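You operate a simulated robot arm through the tools that you are given. There is no shell and no other tool. Be economical: measure what you need, move in short steps, check, and stop when the job is done.

Carry out the task below with a simulated robot arm. There is one attempt and no reset: what you move stays moved.

Task
Put the orange bag in box 26, close it and save line 26 on the key pad.

It is judged by the outcome, as a careful person would: the job done as asked, and still so three seconds after it is handed in. It fails if anything else is knocked over, pushed out of place, dropped, spilled or broken.

Robot
A 7-joint arm with a two-finger parallel gripper, fixed in place. Base frame: the origin is at the foot of the arm, x ahead of it, y to its left, z up; the work surface is at about z = 0. Units: mm, degrees, N and s.
With the tool pointing down near the work surface it reaches from about 220 to 580 mm from the base axis. Its first joint turns from -66.0 to 66.0 degrees. Payload 2.5 kg.
The tool frame sits at the grasp point between the pads (the TCP): z along the fingers, y along the line on which they close. The tips reach 23 mm beyond it. The gripper opens to 94 mm. The fingers are 38 mm wide and 10 mm thick; the gripper's body (54 by 96 mm) begins 39 mm behind the TCP.
Orientation is told as [roll, pitch, yaw] about the base's x, y, z axes, in that order, counted from this pose: with the fingers straight down and closing along the base's y, the tool's x points along the base's -x, its y along +y and its z along -z.

Tools
- The arm moves only by the tool drive_tool. Its argument "steps" is one flat list of numbers, 7 for each row, row after row: the opening, from 0 (shut) to 1 (fully open), then the shift along the tool's x, y, z in m, then the turn, a rotation vector about the tool's x, y, z in degrees. In form: [jaw, x, y, z, rx, ry, rz, jaw, x, y, z, rx, ry, rz, ...]. A call has 1 to 10 rows; each row shifts and turns the commanded pose from where the row before left it, along the tool's axes as they then stand. Each row takes 0.2 s and may step no farther than 50 mm and 8.6 degrees from the row before; otherwise, or with a gripper value out of range, the whole call is refused. Where a pose cannot be reached the arm comes as near as it can. A force on the tool above 90 N (or 10 N above the force at the start of the call, whichever is more), or a blocked arm, ends the call early, and 0.2 s more pass. Each finger travels about 108 mm/s and halts on what it meets, pressing with about 34 N; the grip force reading is that of the motor and also rises with nothing between the fingers. The clock runs only during rows and for 0.2 s after the last one: add rows that do not move to give the fingers time. It gives the time, the measured TCP pose, the force on the tool (base axes), the opening and the grip force at its end, in the units of the frame above (readings bear some noise), with the torque about the TCP (base axes, N m) and any sound that the robot's microphone picked up.
- Cameras (640 x 400 px; columns grow to the right, rows downward): "scene" is fixed at [90.6, -407.1, 544.3]; the picture's right is [0.96, -0.30, 0.00], its down [-0.17, -0.56, -0.81] and it looks along [0.24, 0.78, -0.58] (base axes); focal length 333 px, centre (320, 200). "wrist" rides on the gripper at [86, 16, -75] in the tool frame; the picture's right is [-0.18, 0.98, 0.00], its down [-0.58, -0.11, -0.81] and it looks along [-0.79, -0.15, 0.59] (tool axes); focal length 243 px, centre (320, 200). There is no depth. A picture from a camera that has moved, and an enlarged one, comes with that camera's place and axes in the base frame and with its lens. The place of the scene camera against the robot may be out by one fixed shift of up to 18 mm in any direction.
- get_image(camera): a new picture of that camera. It takes no simulated time.
- close_up(camera, box): a new picture of the part [left, top, right, bottom] of that camera's present view, enlarged. It takes no simulated time.
- finish_job(): hands the job in; it is judged then, once.

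Work in short steps. Places have to be worked out from the pictures, the camera data and where the tool is seen: move nearer, look again, correct. Check each grasp and each placing, and mend what went wrong. You have 120 turns and 84 pictures in all, those below and enlarged ones among them. Open the gripper and draw the arm clear of the work before you hand the job in, unless the task says otherwise; then end with one line.

The tools are called by a JSON object that holds its "api" and its "payload". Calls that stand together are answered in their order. drive_tool: Moves the arm, as the interface text tells. Its arguments: {"type":"object","properties":{"steps":{"type":"array","items":{"type":"number"}}},"required":["steps"]} The other tools are called the same way: get_image (camera) takes a picture; close_up (camera, box) takes an enlarged picture of a part of a camera's view; finish_job () hands the job in.

At the start:

```text
time_s: 0.0
eef_pos: [303.4, 238.8, 299.3]
ee_rot: [0.0, 0.0, 0.0]
ft_force: [0.0, 0.7, -0.3]
torque: [0.02, -0.03, 0.02]
width: 93.9
grasp_force: 0.0
```

scene: 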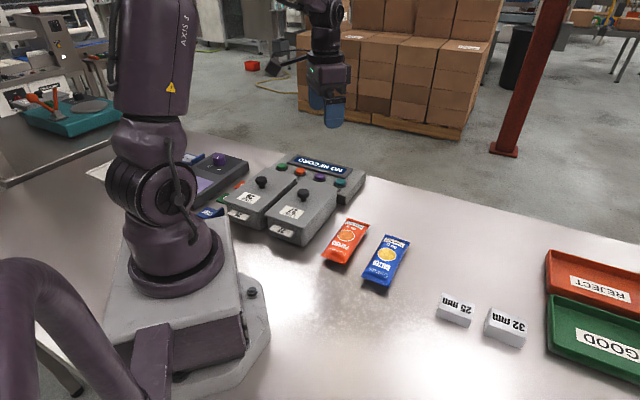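
wrist: 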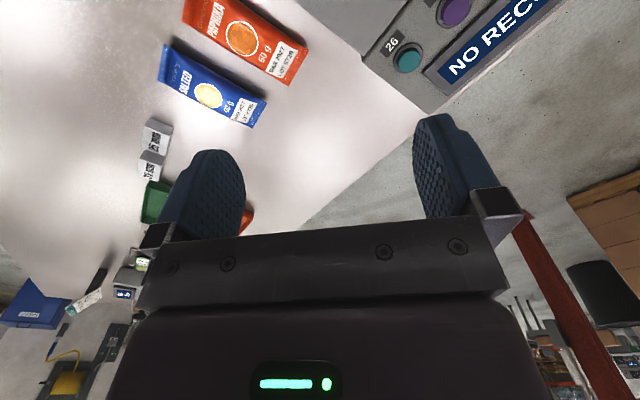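

I'll look closer at the boxes, key pad and bags.

{"api": "close_up", "payload": {"camera": "scene", "box": [180, 130, 420, 280]}}

{"api": "close_up", "payload": {"camera": "wrist", "box": [120, 0, 600, 300]}}

```text
2.67 times, centred on (300, 205) of scene
camera zoom: at [90.6, -407.1, 544.3], right [0.96, -0.3, 0.0], down [-0.17, -0.56, -0.81], along [0.24, 0.78, -0.58], focal length 889 px, centre (373, 187)
```

zoom: 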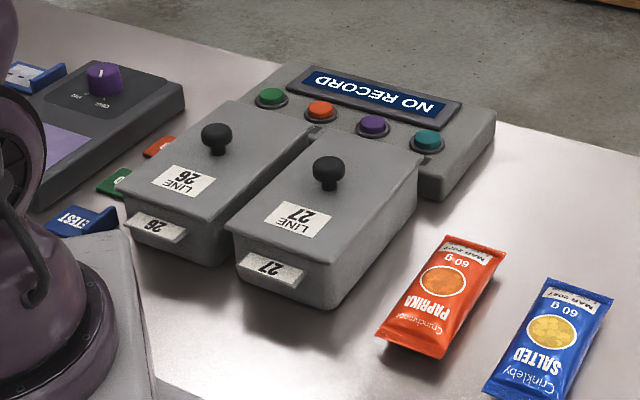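

```text
1.33 times, centred on (360, 150) of wrist
camera zoom: at [216.5, 254.4, 375.1], right [0.18, 0.98, 0.0], down [0.58, -0.11, 0.81], along [0.79, -0.15, -0.59], focal length 324 px, centre (267, 267)
```

zoom: 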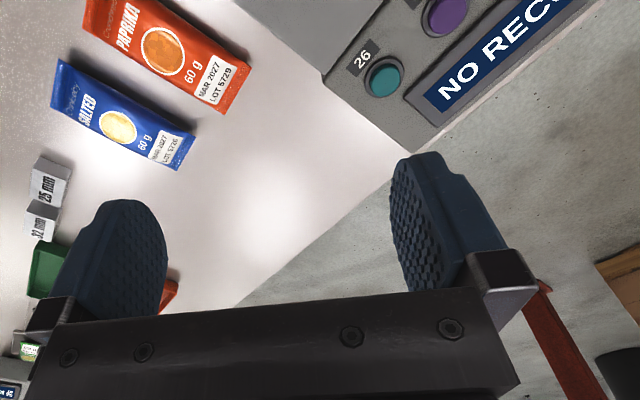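

Box 26 is the left one (farther left), its knob around (165,347). I'll bring the wrist camera round to view boxes and key pad from behind, staying high.

{"api": "drive_tool", "payload": {"steps": [1, 0.026, 0.03, -0.025, 0, 0, 0, 1, 0.026, 0.03, -0.025, 0, 0, 0, 1, 0, 0, 0, 0, 0, -8, 1, 0, 0, 0, 0, 0, -8, 1, 0, 0, 0, 0, 0, -8, 1, 0, 0, 0, 0, 0, -8, 1, 0, 0, 0, 0, 0, -8, 1, 0, 0, 0, 0, 0, -5]}}

{"api": "get_image", "payload": {"camera": "wrist"}}

```text
time_s: 1.8
eef_pos: [251.0, 299.3, 350.0]
ee_rot: [0.0, 0.0, 45.1]
ft_force: [0.1, 0.4, -0.3]
torque: [-0.04, 0.0, -0.02]
width: 94.3
grasp_force: 0.0
```

```text
79 pictures are left
camera wrist: at [178.4, 249.0, 425.2], right [-0.57, 0.82, 0.0], down [0.49, 0.34, 0.81], along [0.66, 0.46, -0.59], focal length 243 px, centre (320, 200)
```

wrist: 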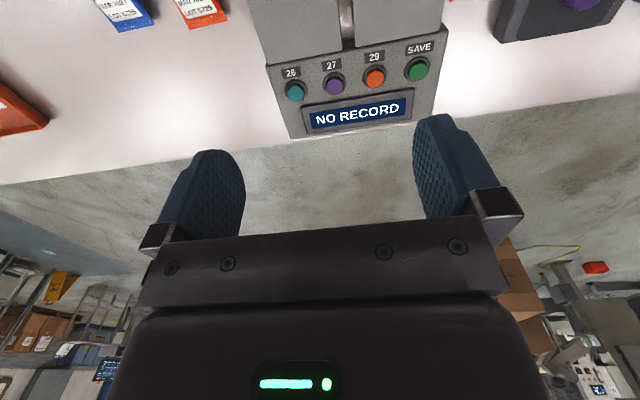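

Pad buttons: teal = 26, purple = 27, orange = 29, green = SAVE. I draw back radially to see the boxes.

{"api": "drive_tool", "payload": {"steps": [1, 0.04, 0, -0.02, 0, 0, 0, 1, 0.04, 0, -0.02, 0, 0, 0, 1, 0.03, 0, -0.01, 0, 0, 0]}}

{"api": "get_image", "payload": {"camera": "wrist"}}

```text
time_s: 2.6
eef_pos: [174.1, 220.3, 402.0]
ee_rot: [0.1, 0.0, 45.0]
ft_force: [-0.3, -0.5, 0.3]
torque: [-0.02, 0.02, 0.0]
width: 94.1
grasp_force: 0.1
```

```text
78 pictures are left
camera wrist: at [101.3, 171.3, 477.3], right [-0.56, 0.83, 0.0], down [0.49, 0.33, 0.81], along [0.67, 0.46, -0.59], focal length 243 px, centre (320, 200)
```

wrist: 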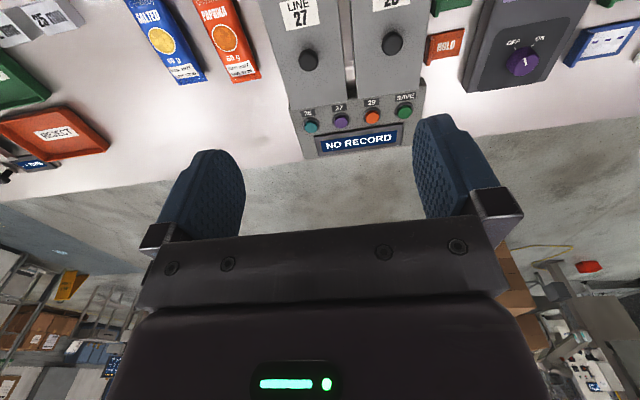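

{"api": "close_up", "payload": {"camera": "scene", "box": [215, 165, 345, 247]}}

{"api": "close_up", "payload": {"camera": "wrist", "box": [240, 0, 460, 160]}}

```text
4.88 times, centred on (280, 206) of scene
camera zoom: at [90.7, -407.0, 544.3], right [0.96, -0.3, 0.0], down [-0.17, -0.56, -0.81], along [0.24, 0.78, -0.58], focal length 1626 px, centre (515, 171)
```

zoom: 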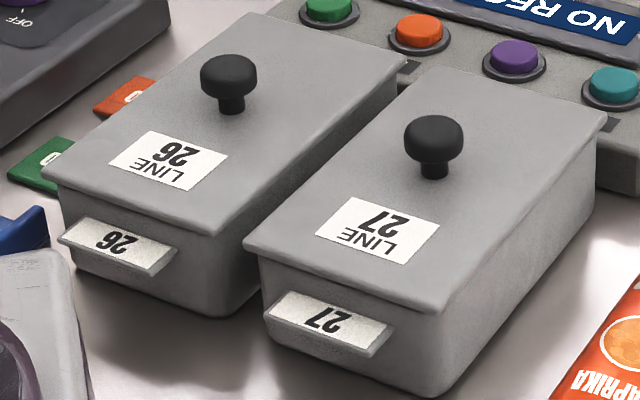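

```text
2.50 times, centred on (350, 80) of wrist
camera zoom: at [101.3, 171.3, 477.3], right [-0.56, 0.83, 0.0], down [0.49, 0.33, 0.81], along [0.67, 0.46, -0.59], focal length 606 px, centre (245, 500)
```

zoom: 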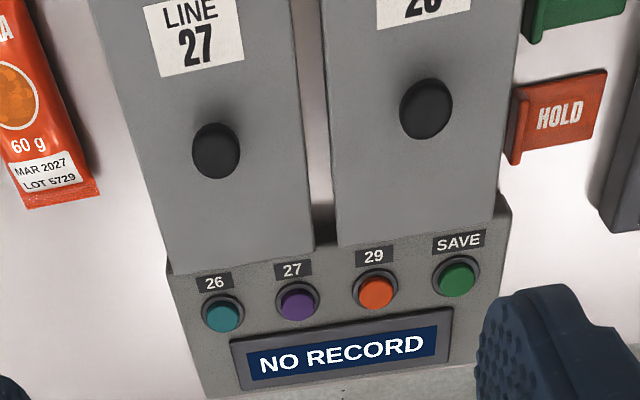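

Lids are loose with knobs. Lid 26's knob is at about (168,350). I move above it at z = 180 for a closer look.

{"api": "drive_tool", "payload": {"steps": [1, -0.0175, 0.0192, 0.044, 0, 0, 0, 1, -0.0175, 0.0192, 0.044, 0, 0, 0, 1, -0.0175, 0.0192, 0.044, 0, 0, 0, 1, -0.0175, 0.0192, 0.044, 0, 0, 0, 1, -0.0175, 0.0192, 0.044, 0, 0, 0]}}

{"api": "get_image", "payload": {"camera": "wrist"}}

{"api": "close_up", "payload": {"camera": "scene", "box": [180, 100, 420, 250]}}

```text
refused: row 1 steps farther than a row can; nothing moved
```

```text
75 pictures are left
camera wrist: at [101.3, 171.3, 477.3], right [-0.56, 0.83, 0.0], down [0.49, 0.33, 0.81], along [0.67, 0.46, -0.59], focal length 243 px, centre (320, 200)
```

wrist: 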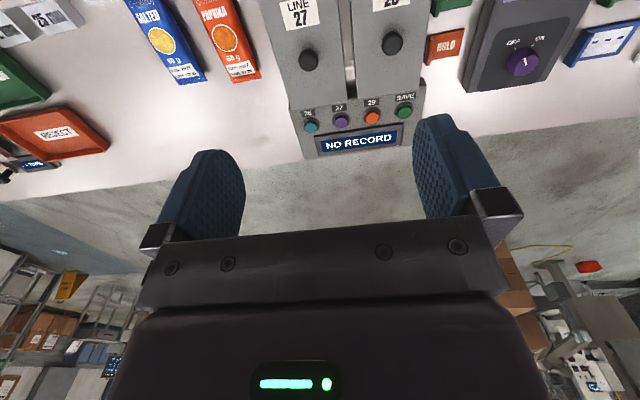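

```text
2.67 times, centred on (300, 175) of scene
camera zoom: at [90.7, -407.0, 544.3], right [0.96, -0.3, 0.0], down [-0.17, -0.56, -0.81], along [0.24, 0.78, -0.58], focal length 889 px, centre (373, 267)
```

zoom: 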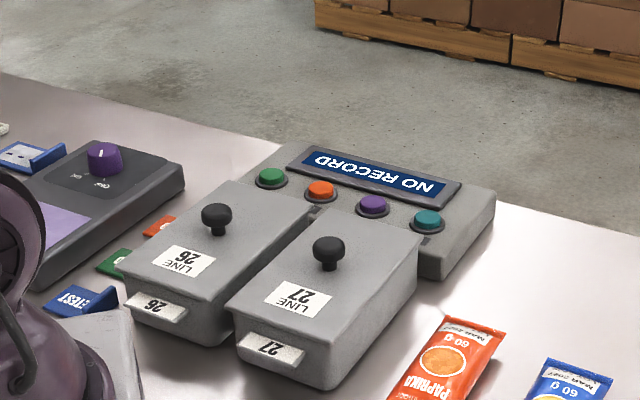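

The row step was over the limit (50 mm total); same move in 6 rows.

{"api": "drive_tool", "payload": {"steps": [1, -0.0146, 0.016, 0.037, 0, 0, 0, 1, -0.0146, 0.016, 0.037, 0, 0, 0, 1, -0.0146, 0.016, 0.037, 0, 0, 0, 1, -0.0146, 0.016, 0.037, 0, 0, 0, 1, -0.0146, 0.016, 0.037, 0, 0, 0, 1, -0.0146, 0.016, 0.037, 0, 0, 0]}}

```text
time_s: 4.0
eef_pos: [166.8, 347.2, 179.7]
ee_rot: [0.1, 0.0, 45.0]
ft_force: [0.5, 0.1, -0.3]
torque: [0.01, 0.0, 0.0]
width: 94.0
grasp_force: 0.1
```

{"api": "get_image", "payload": {"camera": "wrist"}}

{"api": "close_up", "payload": {"camera": "scene", "box": [180, 100, 420, 250]}}

```text
73 pictures are left
camera wrist: at [93.1, 298.5, 253.9], right [-0.56, 0.83, 0.0], down [0.49, 0.33, 0.81], along [0.67, 0.46, -0.59], focal length 243 px, centre (320, 200)
```

wrist: 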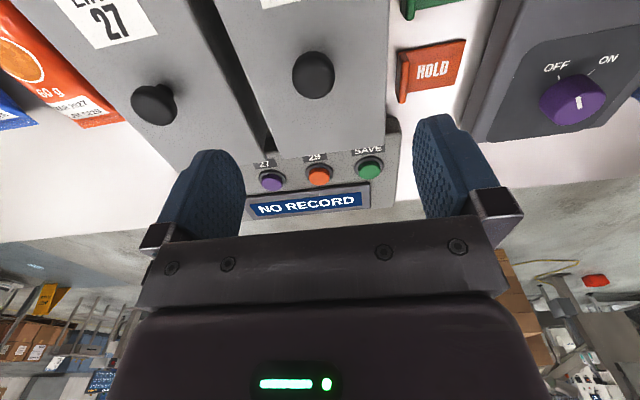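

```text
2.67 times, centred on (300, 175) of scene
camera zoom: at [90.6, -407.1, 544.3], right [0.96, -0.3, 0.0], down [-0.17, -0.56, -0.81], along [0.24, 0.78, -0.58], focal length 889 px, centre (373, 267)
```

zoom: 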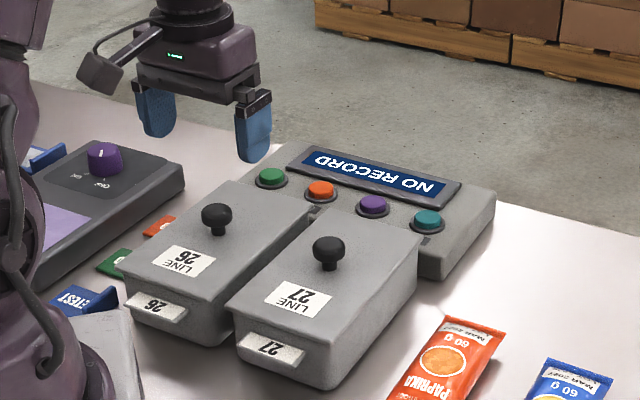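

Triangulating both wrist views: knob 26 at about (165,342), head centre z≈84. I shift there and descend to z≈92 for a look.

{"api": "drive_tool", "payload": {"steps": [1, 0.005, -0.002, 0.03, 0, 0, 0, 1, 0, 0, 0.03, 0, 0, 0, 1, 0, 0, 0.028, 0, 0, 0]}}

{"api": "get_image", "payload": {"camera": "wrist"}}

{"api": "close_up", "payload": {"camera": "scene", "box": [200, 140, 330, 222]}}

```text
time_s: 4.8
eef_pos: [163.4, 342.3, 90.4]
ee_rot: [0.0, 0.0, 45.0]
ft_force: [0.6, -0.4, 0.4]
torque: [-0.01, 0.02, -0.03]
width: 93.9
grasp_force: 0.0
```

```text
71 pictures are left
camera wrist: at [91.0, 293.8, 164.8], right [-0.56, 0.83, 0.0], down [0.49, 0.33, 0.81], along [0.67, 0.45, -0.59], focal length 243 px, centre (320, 200)
```

wrist: 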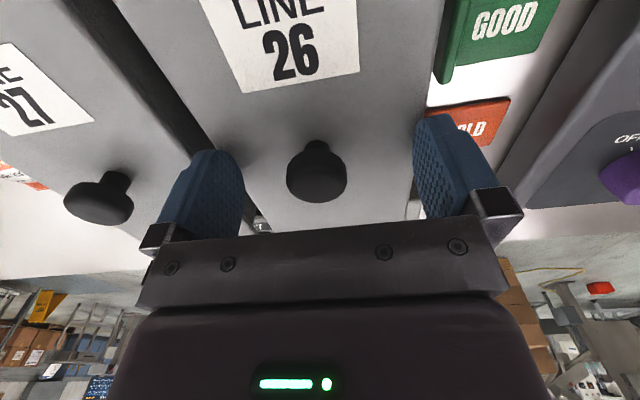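

```text
4.88 times, centred on (265, 181) of scene
camera zoom: at [90.6, -407.1, 544.3], right [0.96, -0.3, 0.0], down [-0.17, -0.56, -0.81], along [0.24, 0.78, -0.58], focal length 1626 px, centre (588, 293)
```

zoom: 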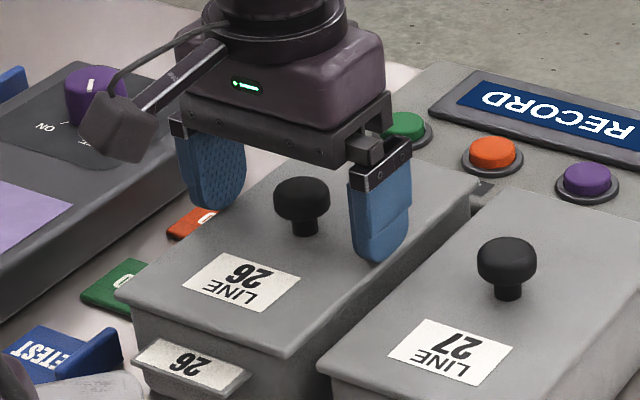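

The knob is centred between the fingers. Lower 3 mm and close on it.

{"api": "drive_tool", "payload": {"steps": [1, 0, 0, 0.003, 0, 0, 0, 0, 0, 0, 0, 0, 0, 0, 0, 0, 0, 0, 0, 0, 0, 0, 0, 0, 0, 0, 0, 0, 0, 0, 0, 0, 0, 0, 0]}}

```text
time_s: 6.0
eef_pos: [164.9, 343.8, 88.1]
ee_rot: [0.0, -0.2, 45.1]
ft_force: [3.4, 0.5, 12.4]
torque: [-0.11, -0.15, -0.04]
width: 29.1
grasp_force: 33.8
heard: snap
```

Gripped at 29 mm, but a "snap" was heard; check before lifting.

{"api": "close_up", "payload": {"camera": "scene", "box": [180, 130, 340, 230]}}

{"api": "get_image", "payload": {"camera": "wrist"}}

```text
4.00 times, centred on (260, 180) of scene
camera zoom: at [90.6, -407.1, 544.2], right [0.96, -0.3, 0.0], down [-0.17, -0.55, -0.81], along [0.24, 0.78, -0.58], focal length 1334 px, centre (560, 280)
```

zoom: 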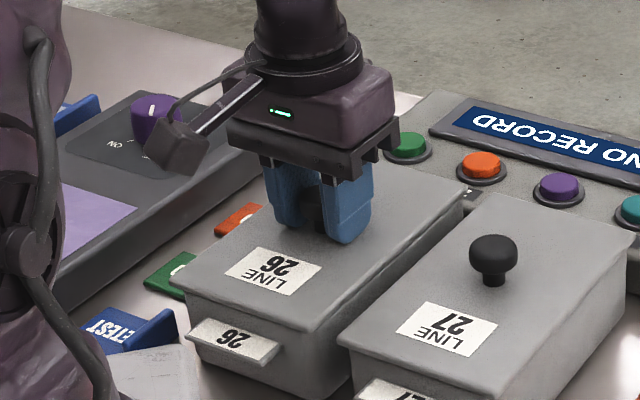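

```text
68 pictures are left
camera wrist: at [91.5, 294.9, 162.6], right [-0.56, 0.83, 0.0], down [0.49, 0.33, 0.81], along [0.67, 0.46, -0.59], focal length 243 px, centre (320, 200)
```

wrist: 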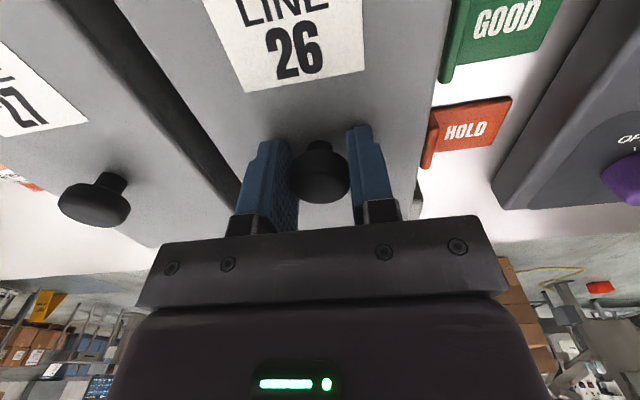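

Nothing looks broken; the knob is held. Lift gently in small steps.

{"api": "drive_tool", "payload": {"steps": [0, 0, 0, -0.005, 0, 0, 0, 0, 0, 0, -0.005, 0, 0, 0, 0, 0, 0, -0.005, 0, 0, 0]}}

{"api": "close_up", "payload": {"camera": "scene", "box": [180, 130, 340, 230]}}

```text
time_s: 6.8
eef_pos: [163.8, 345.2, 101.5]
ee_rot: [0.0, 0.0, 45.0]
ft_force: [-0.4, -0.5, -0.4]
torque: [0.02, -0.01, 0.01]
width: 28.7
grasp_force: 34.0
```

```text
4.00 times, centred on (260, 180) of scene
camera zoom: at [90.6, -407.0, 544.3], right [0.96, -0.3, 0.0], down [-0.17, -0.56, -0.81], along [0.24, 0.78, -0.58], focal length 1334 px, centre (560, 280)
```

zoom: 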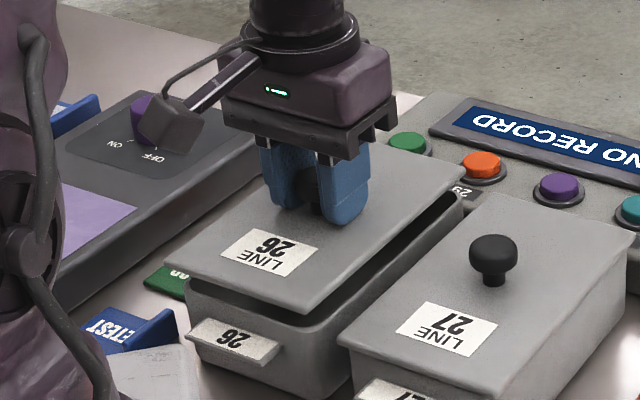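

Lid is free and hanging level. Raise and carry it to open table at about (488,205).

{"api": "drive_tool", "payload": {"steps": [0, 0, 0, -0.04, 0, 0, 0, 0, 0, 0, -0.04, 0, 0, 0, 0, -0.0162, -0.041, 0, 0, 0, 0, 0, -0.0162, -0.041, 0, 0, 0, 0, 0, -0.0162, -0.041, 0, 0, 0, 0, 0, -0.0162, -0.041, 0, 0, 0, 0, 0, -0.0162, -0.041, 0, 0, 0, 0, 0, -0.0162, -0.041, 0, 0, 0, 0, 0, -0.0162, -0.041, 0, 0, 0, 0, 0, -0.0162, -0.041, 0, 0, 0, 0]}}

{"api": "drive_tool", "payload": {"steps": [0, 0, 0, 0, 0, 0, 8.2, 0, 0, 0, 0, 0, 0, 8.2, 0, 0, 0, 0, 0, 0, 8.2, 0, 0, 0, 0, 0, 0, 8.2, 0, 0, 0, 0, 0, 0, 8.2, 0, 0, 0, 0, 0, 0, 8.2, 0, 0, 0, 0, 0, 0, 8.2, 0, 0, 0, 0, 0, 0, 8.2, 0, 0, 0, 0, 0, 0, 8.2, 0, 0, 0, 0, 0, 0, 8.2]}}

{"api": "get_image", "payload": {"camera": "scene"}}

{"api": "get_image", "payload": {"camera": "wrist"}}

```text
time_s: 9.0
eef_pos: [488.7, 205.8, 181.5]
ee_rot: [0.0, 0.0, 45.0]
ft_force: [0.6, -0.1, -0.3]
torque: [0.04, 0.0, 0.02]
width: 28.8
grasp_force: 33.9
```

```text
time_s: 11.2
eef_pos: [489.5, 203.9, 183.1]
ee_rot: [0.0, 0.0, -37.2]
ft_force: [0.7, -0.6, -0.8]
torque: [0.0, 0.0, 0.01]
width: 29.0
grasp_force: 34.0
```

```text
66 pictures are left
```

scene: 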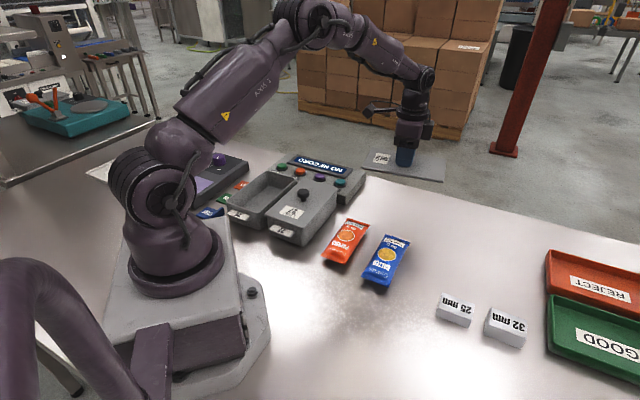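

```text
65 pictures are left
camera wrist: at [430.3, 269.8, 257.3], right [0.74, 0.67, 0.0], down [0.4, -0.44, 0.81], along [0.54, -0.6, -0.59], focal length 243 px, centre (320, 200)
```

wrist: 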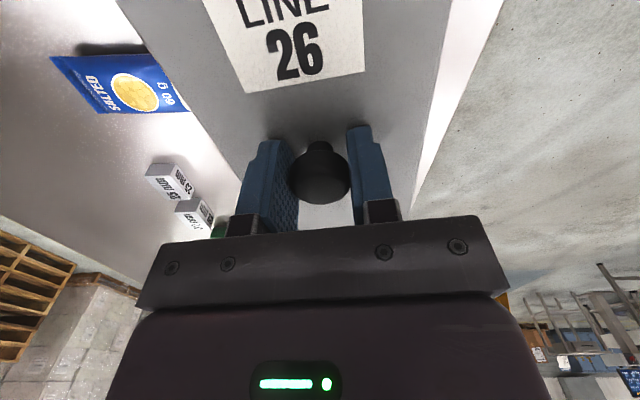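

The spot is clear. Finish the rotation and lower to z≈60.

{"api": "drive_tool", "payload": {"steps": [0, 0, 0, 0, 0, 0, 8, 0, 0, 0, 0.04, 0, 0, 0, 0, 0, 0, 0.04, 0, 0, 0, 0, 0, 0, 0.04, 0, 0, 0]}}

{"api": "close_up", "payload": {"camera": "scene", "box": [300, 100, 540, 250]}}

```text
time_s: 12.2
eef_pos: [492.0, 202.5, 62.2]
ee_rot: [-0.1, 0.0, -45.0]
ft_force: [0.6, 0.1, -0.9]
torque: [-0.01, -0.02, -0.01]
width: 28.9
grasp_force: 33.7
```

```text
2.67 times, centred on (420, 175) of scene
camera zoom: at [90.6, -407.1, 544.3], right [0.96, -0.3, 0.0], down [-0.17, -0.56, -0.81], along [0.24, 0.78, -0.58], focal length 889 px, centre (53, 267)
```

zoom: 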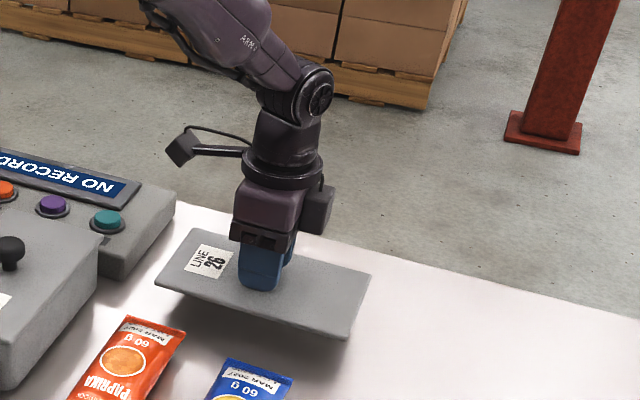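

Clear of everything. Lower in small steps toward the table.

{"api": "drive_tool", "payload": {"steps": [0, 0, 0, 0.006, 0, 0, 0, 0, 0, 0, 0.006, 0, 0, 0, 0, 0, 0, 0.005, 0, 0, 0]}}

{"api": "drive_tool", "payload": {"steps": [0, 0, 0, 0.003, 0, 0, 0, 0, 0, 0, 0.003, 0, 0, 0]}}

{"api": "drive_tool", "payload": {"steps": [0, 0, 0, 0.002, 0, 0, 0]}}

```text
time_s: 13.0
eef_pos: [488.9, 205.1, 46.0]
ee_rot: [0.1, 0.0, -45.0]
ft_force: [-0.2, -0.1, -1.0]
torque: [0.03, 0.0, 0.04]
width: 28.9
grasp_force: 33.6
```

```text
time_s: 13.6
eef_pos: [488.9, 205.3, 38.7]
ee_rot: [-0.1, 0.1, -45.0]
ft_force: [-0.6, 0.1, -1.1]
torque: [-0.01, 0.0, 0.0]
width: 28.8
grasp_force: 34.3
```

```text
time_s: 14.0
eef_pos: [489.6, 205.9, 38.0]
ee_rot: [0.0, 0.0, -45.1]
ft_force: [0.5, 0.1, -0.6]
torque: [0.0, 0.01, 0.01]
width: 28.9
grasp_force: 33.5
```

{"api": "drive_tool", "payload": {"steps": [0, 0, 0, 0.003, 0, 0, 0]}}

{"api": "close_up", "payload": {"camera": "scene", "box": [340, 160, 460, 235]}}

```text
time_s: 14.4
eef_pos: [489.6, 206.0, 33.9]
ee_rot: [0.1, 0.1, -45.0]
ft_force: [-1.7, 1.0, 2.3]
torque: [-0.29, -0.08, -0.11]
width: 28.7
grasp_force: 34.5
```

```text
5.33 times, centred on (400, 198) of scene
camera zoom: at [90.6, -407.1, 544.3], right [0.96, -0.3, 0.0], down [-0.17, -0.56, -0.81], along [0.24, 0.78, -0.58], focal length 1778 px, centre (-107, 213)
```

zoom: 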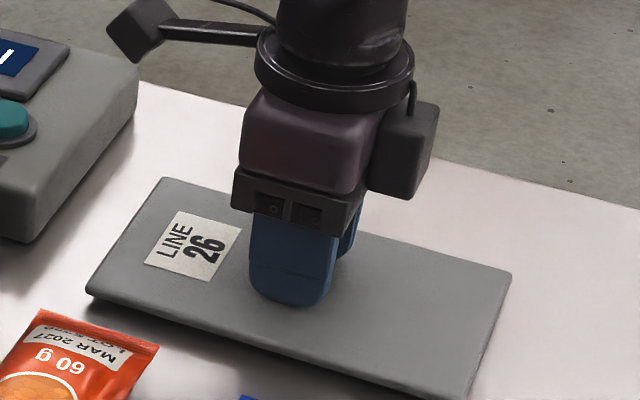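

Contact starting (about 3 N). Lower 1 mm more, release partially and lift off.

{"api": "drive_tool", "payload": {"steps": [0, 0, 0, 0.001, 0, 0, 0, 0.6, 0, 0, 0, 0, 0, 0, 0.6, 0, 0, 0, 0, 0, 0, 0.6, 0, 0, -0.03, 0, 0, 0, 0.8, 0, 0, -0.04, 0, 0, 0, 1, 0, 0, -0.04, 0, 0, 0, 1, 0, 0, -0.04, 0, 0, 0]}}

{"api": "get_image", "payload": {"camera": "scene"}}

{"api": "get_image", "payload": {"camera": "wrist"}}

```text
time_s: 16.0
eef_pos: [488.5, 207.8, 181.8]
ee_rot: [-0.1, 0.0, -45.0]
ft_force: [-0.1, -0.3, 0.9]
torque: [-0.02, -0.02, -0.01]
width: 94.0
grasp_force: 0.2
```

```text
62 pictures are left
```

scene: 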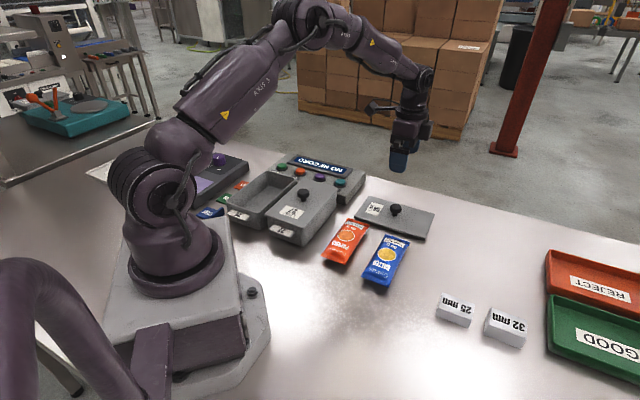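

```text
61 pictures are left
camera wrist: at [439.6, 281.5, 256.8], right [0.83, 0.56, 0.0], down [0.33, -0.49, 0.81], along [0.45, -0.67, -0.59], focal length 243 px, centre (320, 200)
```

wrist: 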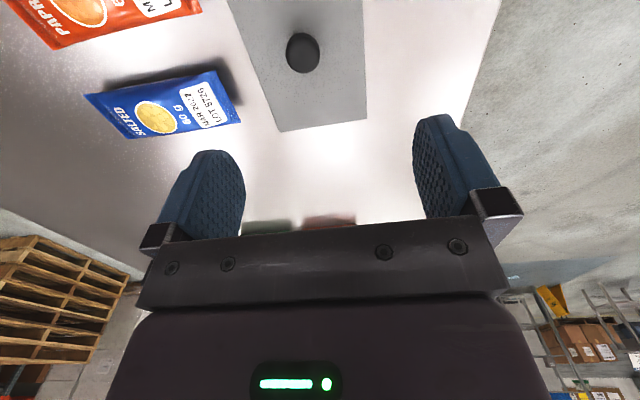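

Lid lies flat on the table. Now go above the orange bag and turn to yaw ≈46.

{"api": "drive_tool", "payload": {"steps": [1, 0.015, -0.0388, 0, 0, 0, 0, 1, 0.015, -0.0388, 0, 0, 0, 0, 1, 0.015, -0.0388, 0, 0, 0, 0, 1, 0.015, -0.0388, 0, 0, 0, 0]}}

{"api": "drive_tool", "payload": {"steps": [1, 0, 0, 0, 0, 0, -8.5, 1, 0, 0, 0, 0, 0, -8.5, 1, 0, 0, 0, 0, 0, -8.5, 1, 0, 0, 0, 0, 0, -8.5, 1, 0, 0, 0, 0, 0, -8.5, 1, 0, 0, 0, 0, 0, -8.5, 1, 0, 0, 0, 0, 0, -8.5, 1, 0, 0, 0, 0, 0, -8.5, 1, 0, 0, 0, 0, 0, -8.5, 1, 0, 0, 0, 0, 0, -8.5]}}

{"api": "get_image", "payload": {"camera": "wrist"}}

```text
time_s: 17.0
eef_pos: [333.3, 136.7, 182.5]
ee_rot: [0.0, 0.0, -45.0]
ft_force: [-0.1, 0.4, 0.0]
torque: [0.0, 0.01, -0.02]
width: 94.1
grasp_force: 0.0
```

```text
time_s: 19.2
eef_pos: [336.2, 137.5, 184.5]
ee_rot: [0.0, 0.0, 40.1]
ft_force: [0.6, 0.1, 0.1]
torque: [0.0, 0.01, 0.03]
width: 93.9
grasp_force: 0.1
```

```text
60 pictures are left
camera wrist: at [259.4, 94.0, 258.1], right [-0.49, 0.87, 0.0], down [0.51, 0.29, 0.81], along [0.7, 0.4, -0.59], focal length 243 px, centre (320, 200)
```

wrist: 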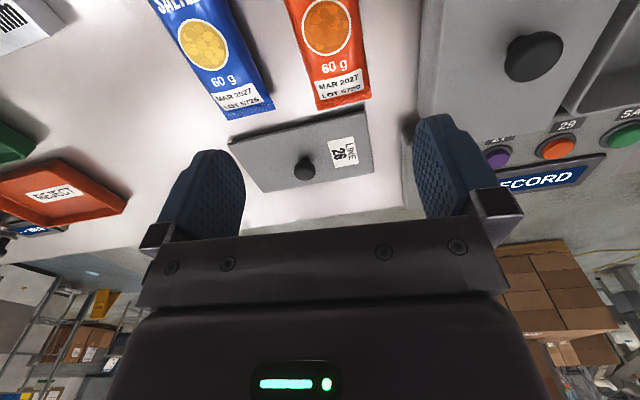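

The bag's axis is about 43°, centre about (333,146), width ≈62 mm. Align and descend to z≈65, then look.

{"api": "drive_tool", "payload": {"steps": [1, -0.0032, 0.0093, 0.03, 0, 0, -3, 1, 0, 0, 0.045, 0, 0, 0, 1, 0, 0, 0.044, 0, 0, 0]}}

{"api": "get_image", "payload": {"camera": "wrist"}}

{"api": "close_up", "payload": {"camera": "scene", "box": [270, 180, 430, 280]}}

```text
time_s: 20.0
eef_pos: [338.1, 145.6, 63.1]
ee_rot: [0.1, -0.1, 43.0]
ft_force: [0.4, -0.1, -0.3]
torque: [-0.02, 0.01, 0.0]
width: 94.1
grasp_force: 0.1
```

```text
59 pictures are left
camera wrist: at [263.3, 99.5, 138.1], right [-0.54, 0.84, 0.0], down [0.5, 0.32, 0.81], along [0.68, 0.43, -0.59], focal length 243 px, centre (320, 200)
```

wrist: 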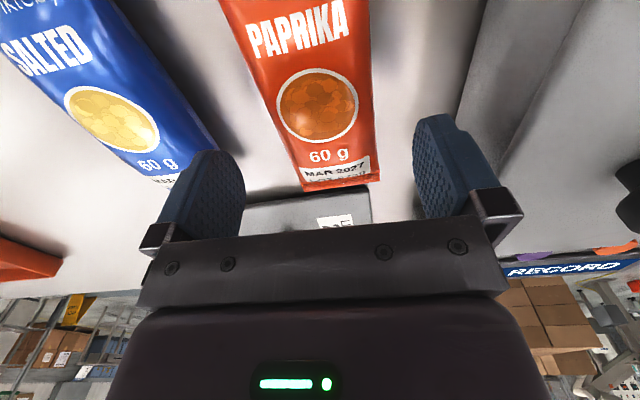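

```text
4.00 times, centred on (350, 230) of scene
camera zoom: at [90.6, -407.1, 544.3], right [0.96, -0.3, 0.0], down [-0.17, -0.56, -0.81], along [0.24, 0.78, -0.58], focal length 1334 px, centre (200, 80)
```

zoom: 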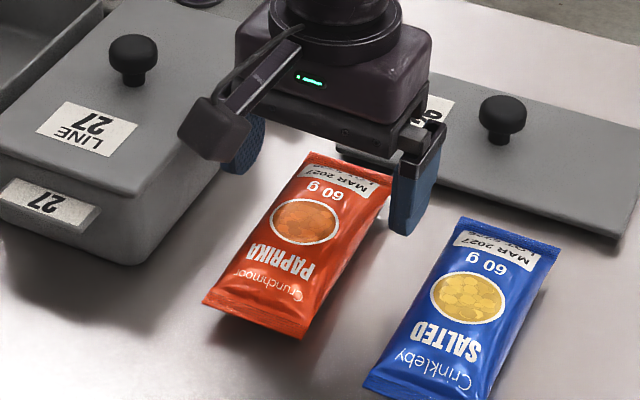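

Aligned over the bag, blue bag ≈16 mm from the finger. I narrow the jaws slightly, shift 2 mm and descend to z≈28.

{"api": "drive_tool", "payload": {"steps": [0.88, 0, 0.002, 0, 0, 0, 0, 0.88, 0, 0, 0.018, 0, 0, 0, 0.88, 0, 0, 0.016, 0, 0, 0]}}

{"api": "close_up", "payload": {"camera": "scene", "box": [270, 180, 430, 280]}}

{"api": "get_image", "payload": {"camera": "wrist"}}

```text
time_s: 20.8
eef_pos: [334.4, 148.1, 29.4]
ee_rot: [0.0, 0.1, 43.1]
ft_force: [-0.5, -1.3, -0.7]
torque: [-0.02, 0.03, 0.02]
width: 82.5
grasp_force: 0.1
```

```text
4.00 times, centred on (350, 230) of scene
camera zoom: at [90.6, -407.1, 544.3], right [0.96, -0.3, 0.0], down [-0.17, -0.56, -0.81], along [0.24, 0.78, -0.58], focal length 1334 px, centre (200, 80)
```

zoom: 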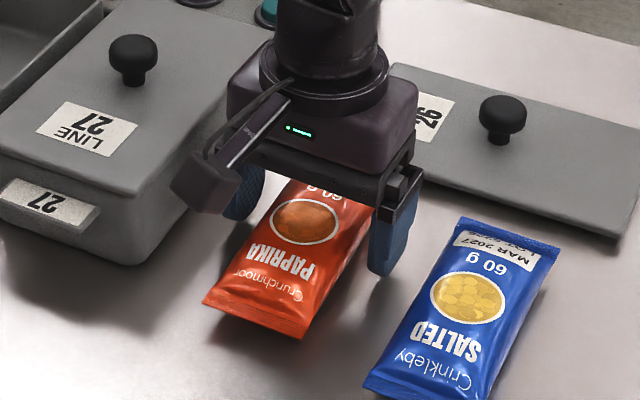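

```text
56 pictures are left
camera wrist: at [259.3, 100.4, 104.8], right [-0.54, 0.84, 0.0], down [0.5, 0.32, 0.81], along [0.68, 0.43, -0.59], focal length 243 px, centre (320, 200)
```

wrist: 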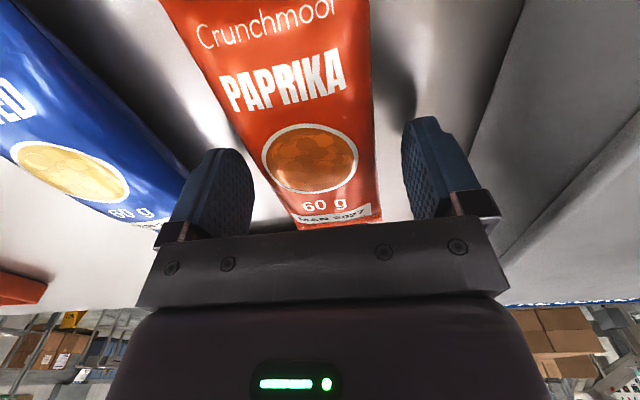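

Well straddled. Close gently on the bag (partial target first).

{"api": "drive_tool", "payload": {"steps": [0.6, 0, 0, 0.002, 0, 0, 0, 0.55, 0, 0, 0, 0, 0, 0, 0.55, 0, 0, 0, 0, 0, 0]}}

{"api": "close_up", "payload": {"camera": "scene", "box": [270, 180, 430, 280]}}

```text
time_s: 21.6
eef_pos: [334.1, 148.0, 28.6]
ee_rot: [0.0, -0.1, 43.0]
ft_force: [-1.6, -2.8, 21.7]
torque: [-0.2, 0.22, 0.01]
width: 59.2
grasp_force: 33.7
```

```text
4.00 times, centred on (350, 230) of scene
camera zoom: at [90.6, -407.1, 544.3], right [0.96, -0.3, 0.0], down [-0.17, -0.55, -0.81], along [0.24, 0.78, -0.58], focal length 1334 px, centre (200, 80)
```

zoom: 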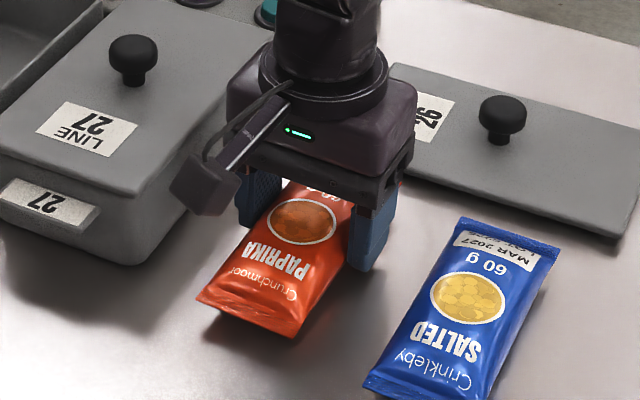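

Gripped at 59 mm. Lift and check.

{"api": "drive_tool", "payload": {"steps": [0.5, 0, 0, -0.01, 0, 0, 0, 0.5, 0, 0, -0.03, 0, 0, 0, 0.5, 0, 0, -0.04, 0, 0, 0, 0.5, 0, 0, -0.04, 0, 0, 0, 0.5, 0, 0, -0.04, 0, 0, 0]}}

{"api": "get_image", "payload": {"camera": "scene"}}

{"api": "get_image", "payload": {"camera": "wrist"}}

```text
time_s: 22.8
eef_pos: [331.7, 148.3, 188.5]
ee_rot: [0.0, 0.1, 43.0]
ft_force: [-0.4, 0.1, -0.6]
torque: [0.0, 0.04, 0.04]
width: 59.0
grasp_force: 33.7
```

```text
54 pictures are left
```

scene: 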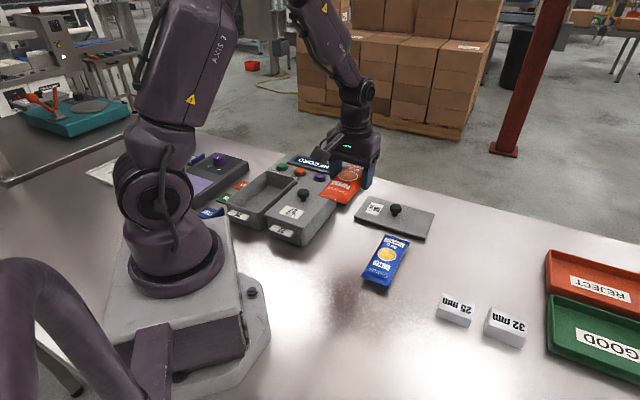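

```text
53 pictures are left
camera wrist: at [257.3, 101.0, 262.8], right [-0.54, 0.84, 0.0], down [0.5, 0.32, 0.81], along [0.68, 0.43, -0.59], focal length 243 px, centre (320, 200)
```

wrist: 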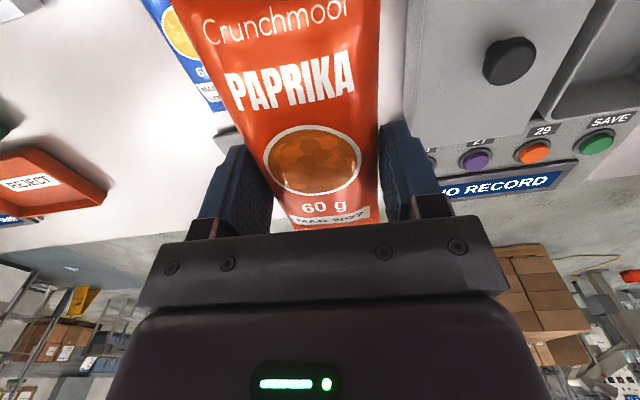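

Bag secure. Examine the open box to find its interior.

{"api": "close_up", "payload": {"camera": "scene", "box": [215, 160, 345, 242]}}

```text
4.88 times, centred on (280, 201) of scene
camera zoom: at [90.6, -407.0, 544.3], right [0.96, -0.3, 0.0], down [-0.17, -0.56, -0.81], along [0.24, 0.78, -0.58], focal length 1626 px, centre (515, 195)
```

zoom: 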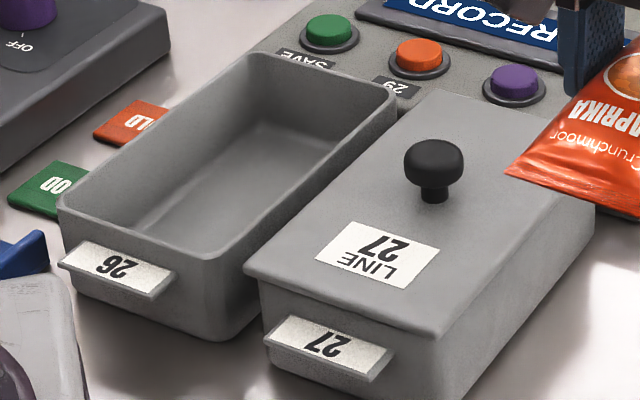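

Box interior ≈160×94, axis ≈44°, centre ≈(167,341); bag axis ≈43° in the grip. Carry the bag above box 26.

{"api": "drive_tool", "payload": {"steps": [0.5, -0.0022, 0.0424, 0, 0, 0, 0, 0.5, -0.0022, 0.0424, 0, 0, 0, 0, 0.5, -0.0022, 0.0424, 0, 0, 0, 0, 0.5, -0.0022, 0.0424, 0, 0, 0, 0, 0.5, -0.0022, 0.0424, 0, 0, 0, 0, 0.5, -0.0022, 0.0424, 0, 0, 0, 0]}}

{"api": "get_image", "payload": {"camera": "wrist"}}

{"api": "close_up", "payload": {"camera": "scene", "box": [180, 120, 340, 220]}}

```text
time_s: 24.2
eef_pos: [168.8, 343.2, 190.8]
ee_rot: [0.0, 0.1, 42.9]
ft_force: [0.3, -0.3, -0.4]
torque: [0.03, 0.0, 0.02]
width: 58.8
grasp_force: 33.9
```

```text
51 pictures are left
camera wrist: at [95.1, 296.1, 264.9], right [-0.53, 0.85, 0.0], down [0.5, 0.32, 0.81], along [0.68, 0.43, -0.59], focal length 243 px, centre (320, 200)
```

wrist: 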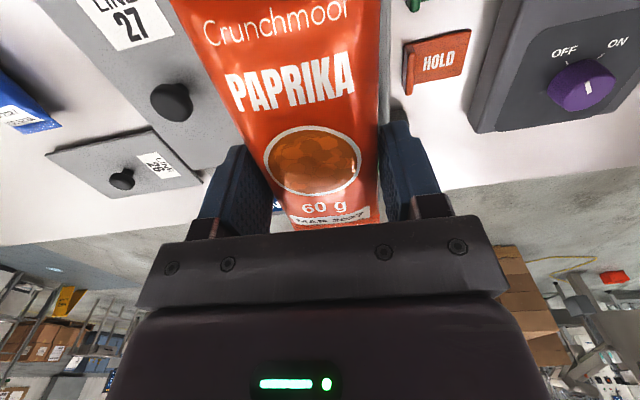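

```text
4.00 times, centred on (260, 170) of scene
camera zoom: at [90.6, -407.1, 544.3], right [0.96, -0.3, 0.0], down [-0.17, -0.56, -0.81], along [0.24, 0.78, -0.58], focal length 1334 px, centre (560, 320)
```

zoom: 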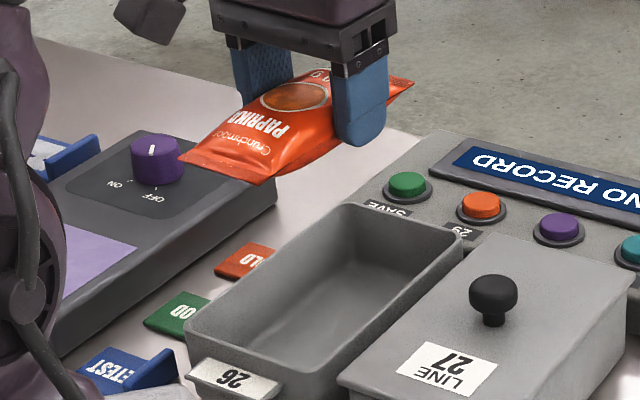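

Descend to just above the rim and re-check alignment.

{"api": "drive_tool", "payload": {"steps": [0.5, 0, 0, 0.04, 0, 0, 0, 0.5, 0, 0, 0.04, 0, 0, 0]}}

{"api": "close_up", "payload": {"camera": "scene", "box": [200, 150, 330, 232]}}

{"api": "get_image", "payload": {"camera": "wrist"}}

```text
time_s: 24.8
eef_pos: [169.9, 340.4, 109.7]
ee_rot: [0.0, 0.0, 42.8]
ft_force: [0.0, 0.4, -0.9]
torque: [0.0, -0.01, 0.0]
width: 59.0
grasp_force: 34.4
```

```text
4.88 times, centred on (265, 191) of scene
camera zoom: at [90.6, -407.1, 544.3], right [0.96, -0.3, 0.0], down [-0.17, -0.56, -0.81], along [0.24, 0.78, -0.58], focal length 1626 px, centre (588, 244)
```

zoom: 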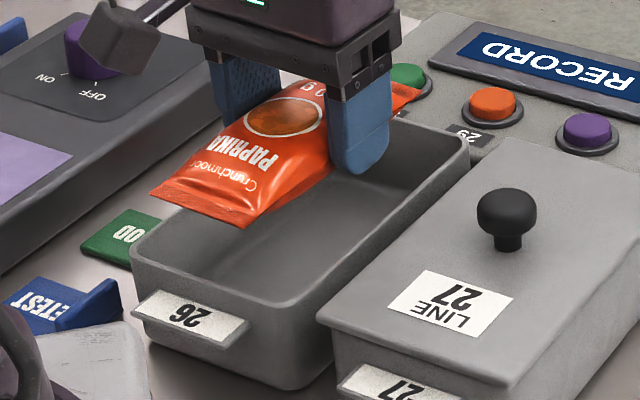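

```text
48 pictures are left
camera wrist: at [95.0, 294.0, 184.6], right [-0.54, 0.84, 0.0], down [0.5, 0.32, 0.81], along [0.68, 0.43, -0.59], focal length 243 px, centre (320, 200)
```

wrist: 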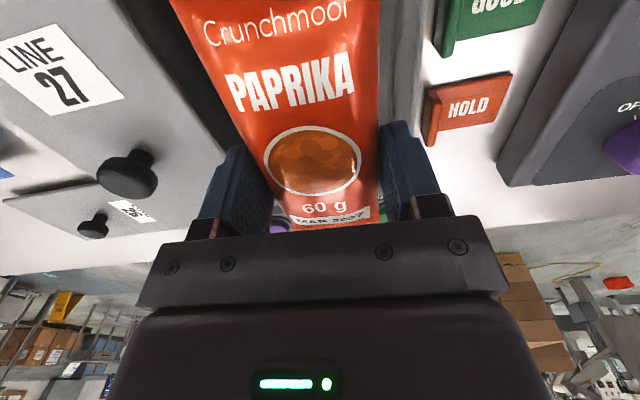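

I need the lateral alignment more precisely; zoom the wrist view on the rims.

{"api": "close_up", "payload": {"camera": "wrist", "box": [120, 0, 280, 100]}}

{"api": "close_up", "payload": {"camera": "wrist", "box": [340, 0, 500, 100]}}

```text
4.00 times, centred on (200, 50) of wrist
camera zoom: at [95.0, 294.0, 184.6], right [-0.54, 0.84, 0.0], down [0.5, 0.32, 0.81], along [0.68, 0.43, -0.59], focal length 970 px, centre (800, 800)
```

zoom: 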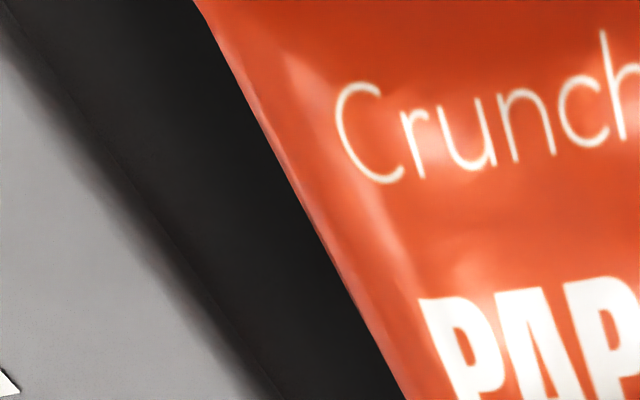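

```text
4.00 times, centred on (420, 50) of wrist
camera zoom: at [95.0, 294.0, 184.6], right [-0.54, 0.84, 0.0], down [0.5, 0.32, 0.81], along [0.68, 0.43, -0.59], focal length 970 px, centre (-80, 800)
```

zoom: 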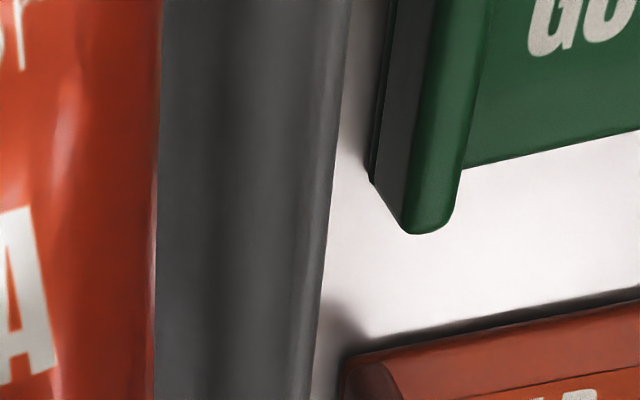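

Wrist edges put the box centre ≈5 mm further to +y-side than the tool. Shift 4.8 mm, turn 1°, and start lowering into the box.

{"api": "drive_tool", "payload": {"steps": [0.5, 0, 0.0048, 0, 0, 0, -1, 0.5, 0, 0, 0.01, 0, 0, 0, 0.5, 0, 0, 0.01, 0, 0, 0]}}

{"api": "close_up", "payload": {"camera": "scene", "box": [200, 150, 330, 232]}}

```text
time_s: 25.6
eef_pos: [164.3, 347.2, 89.5]
ee_rot: [0.0, 0.0, 43.9]
ft_force: [0.1, -0.3, -0.8]
torque: [0.03, 0.02, 0.02]
width: 59.0
grasp_force: 34.0
```

```text
4.88 times, centred on (265, 191) of scene
camera zoom: at [90.6, -407.1, 544.3], right [0.96, -0.3, 0.0], down [-0.17, -0.56, -0.81], along [0.24, 0.78, -0.58], focal length 1626 px, centre (588, 244)
```

zoom: 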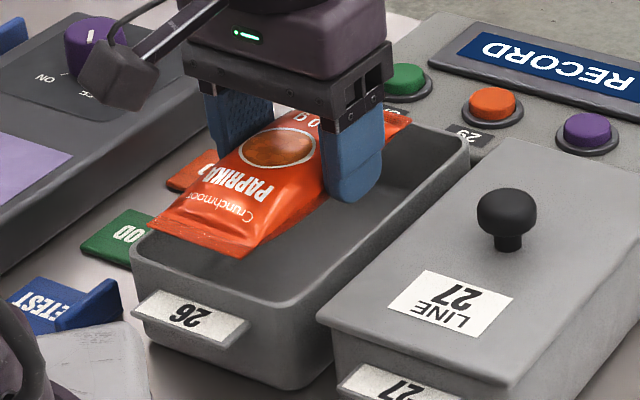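

Near end of bag looks close to the front wall and slightly left; shift 6 mm outward along the box and 3 mm back, then zoom.

{"api": "drive_tool", "payload": {"steps": [0.5, -0.006, -0.003, 0, 0, 0, 0, 0.5, 0, 0, 0.006, 0, 0, 0]}}

{"api": "close_up", "payload": {"camera": "scene", "box": [220, 165, 300, 215]}}

```text
time_s: 26.2
eef_pos: [170.4, 347.0, 82.3]
ee_rot: [-0.1, -0.1, 43.9]
ft_force: [-0.2, 0.5, -0.1]
torque: [0.02, 0.04, -0.02]
width: 59.0
grasp_force: 33.9
```

```text
8.00 times, centred on (260, 190) of scene
camera zoom: at [90.6, -407.1, 544.3], right [0.96, -0.3, 0.0], down [-0.17, -0.56, -0.81], along [0.24, 0.78, -0.58], focal length 2667 px, centre (800, 280)
```

zoom: 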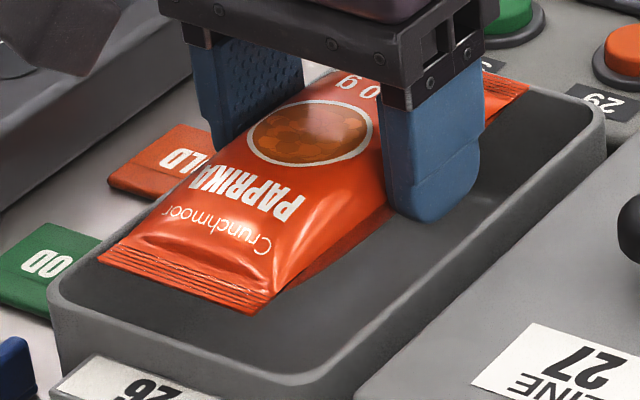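

Evidence conflicts by a few mm; take a compromise shift (4 mm right, 3 mm back) and bring the tips level with the rim for a direct comparison.

{"api": "drive_tool", "payload": {"steps": [0.5, 0.003, -0.004, 0, 0, 0, 0, 0.5, 0, 0, 0, 0, 0, 0]}}

{"api": "close_up", "payload": {"camera": "scene", "box": [220, 160, 300, 210]}}

{"api": "get_image", "payload": {"camera": "wrist"}}

```text
time_s: 26.8
eef_pos: [171.3, 343.4, 84.3]
ee_rot: [-0.1, 0.0, 44.1]
ft_force: [-0.8, 1.2, 0.5]
torque: [0.01, 0.01, -0.01]
width: 59.4
grasp_force: 33.9
```

```text
8.00 times, centred on (260, 185) of scene
camera zoom: at [90.6, -407.1, 544.3], right [0.96, -0.3, 0.0], down [-0.17, -0.56, -0.81], along [0.24, 0.78, -0.58], focal length 2667 px, centre (800, 320)
```

zoom: 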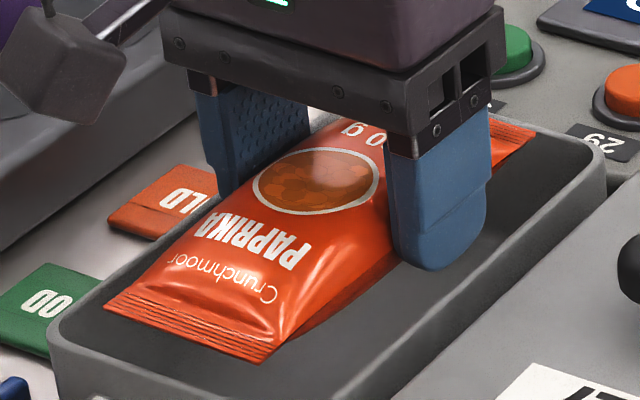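

```text
42 pictures are left
camera wrist: at [98.2, 294.4, 157.9], right [-0.55, 0.84, 0.0], down [0.49, 0.32, 0.81], along [0.67, 0.44, -0.59], focal length 243 px, centre (320, 200)
```

wrist: 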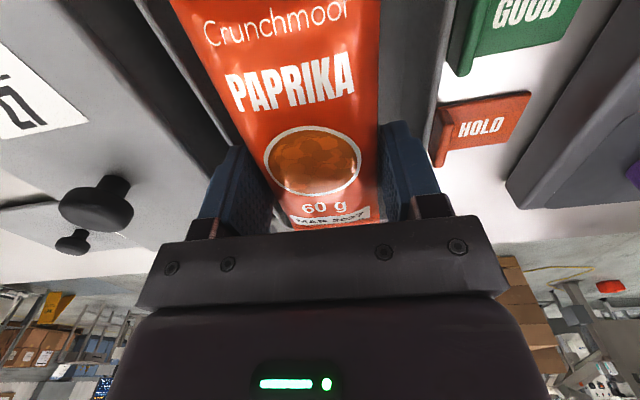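

{"api": "close_up", "payload": {"camera": "wrist", "box": [120, 60, 280, 160]}}

{"api": "close_up", "payload": {"camera": "wrist", "box": [360, 60, 520, 160]}}

```text
4.00 times, centred on (200, 110) of wrist
camera zoom: at [98.2, 294.4, 157.9], right [-0.55, 0.84, 0.0], down [0.49, 0.32, 0.81], along [0.67, 0.44, -0.59], focal length 970 px, centre (800, 560)
```

zoom: 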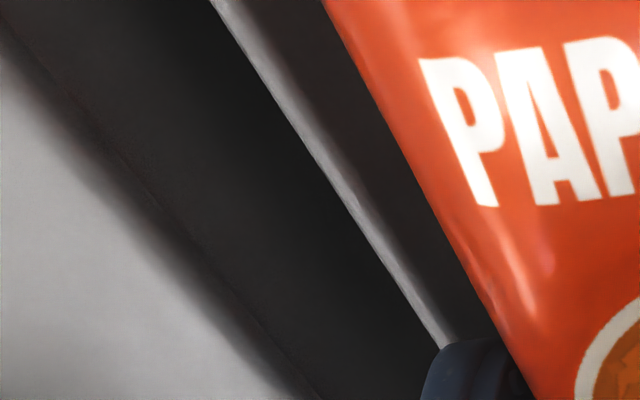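

```text
4.00 times, centred on (440, 110) of wrist
camera zoom: at [98.2, 294.4, 157.9], right [-0.55, 0.84, 0.0], down [0.49, 0.32, 0.81], along [0.67, 0.44, -0.59], focal length 970 px, centre (-160, 560)
```

zoom: 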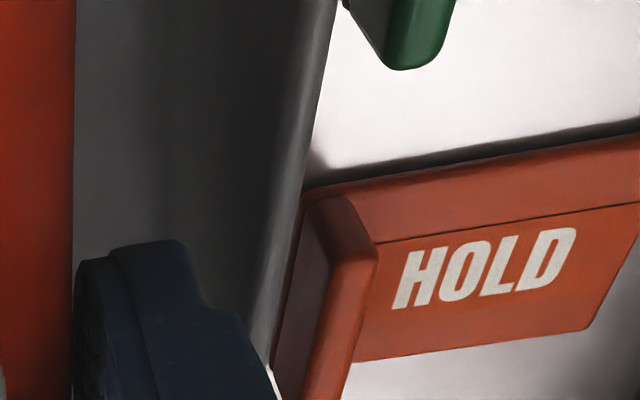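

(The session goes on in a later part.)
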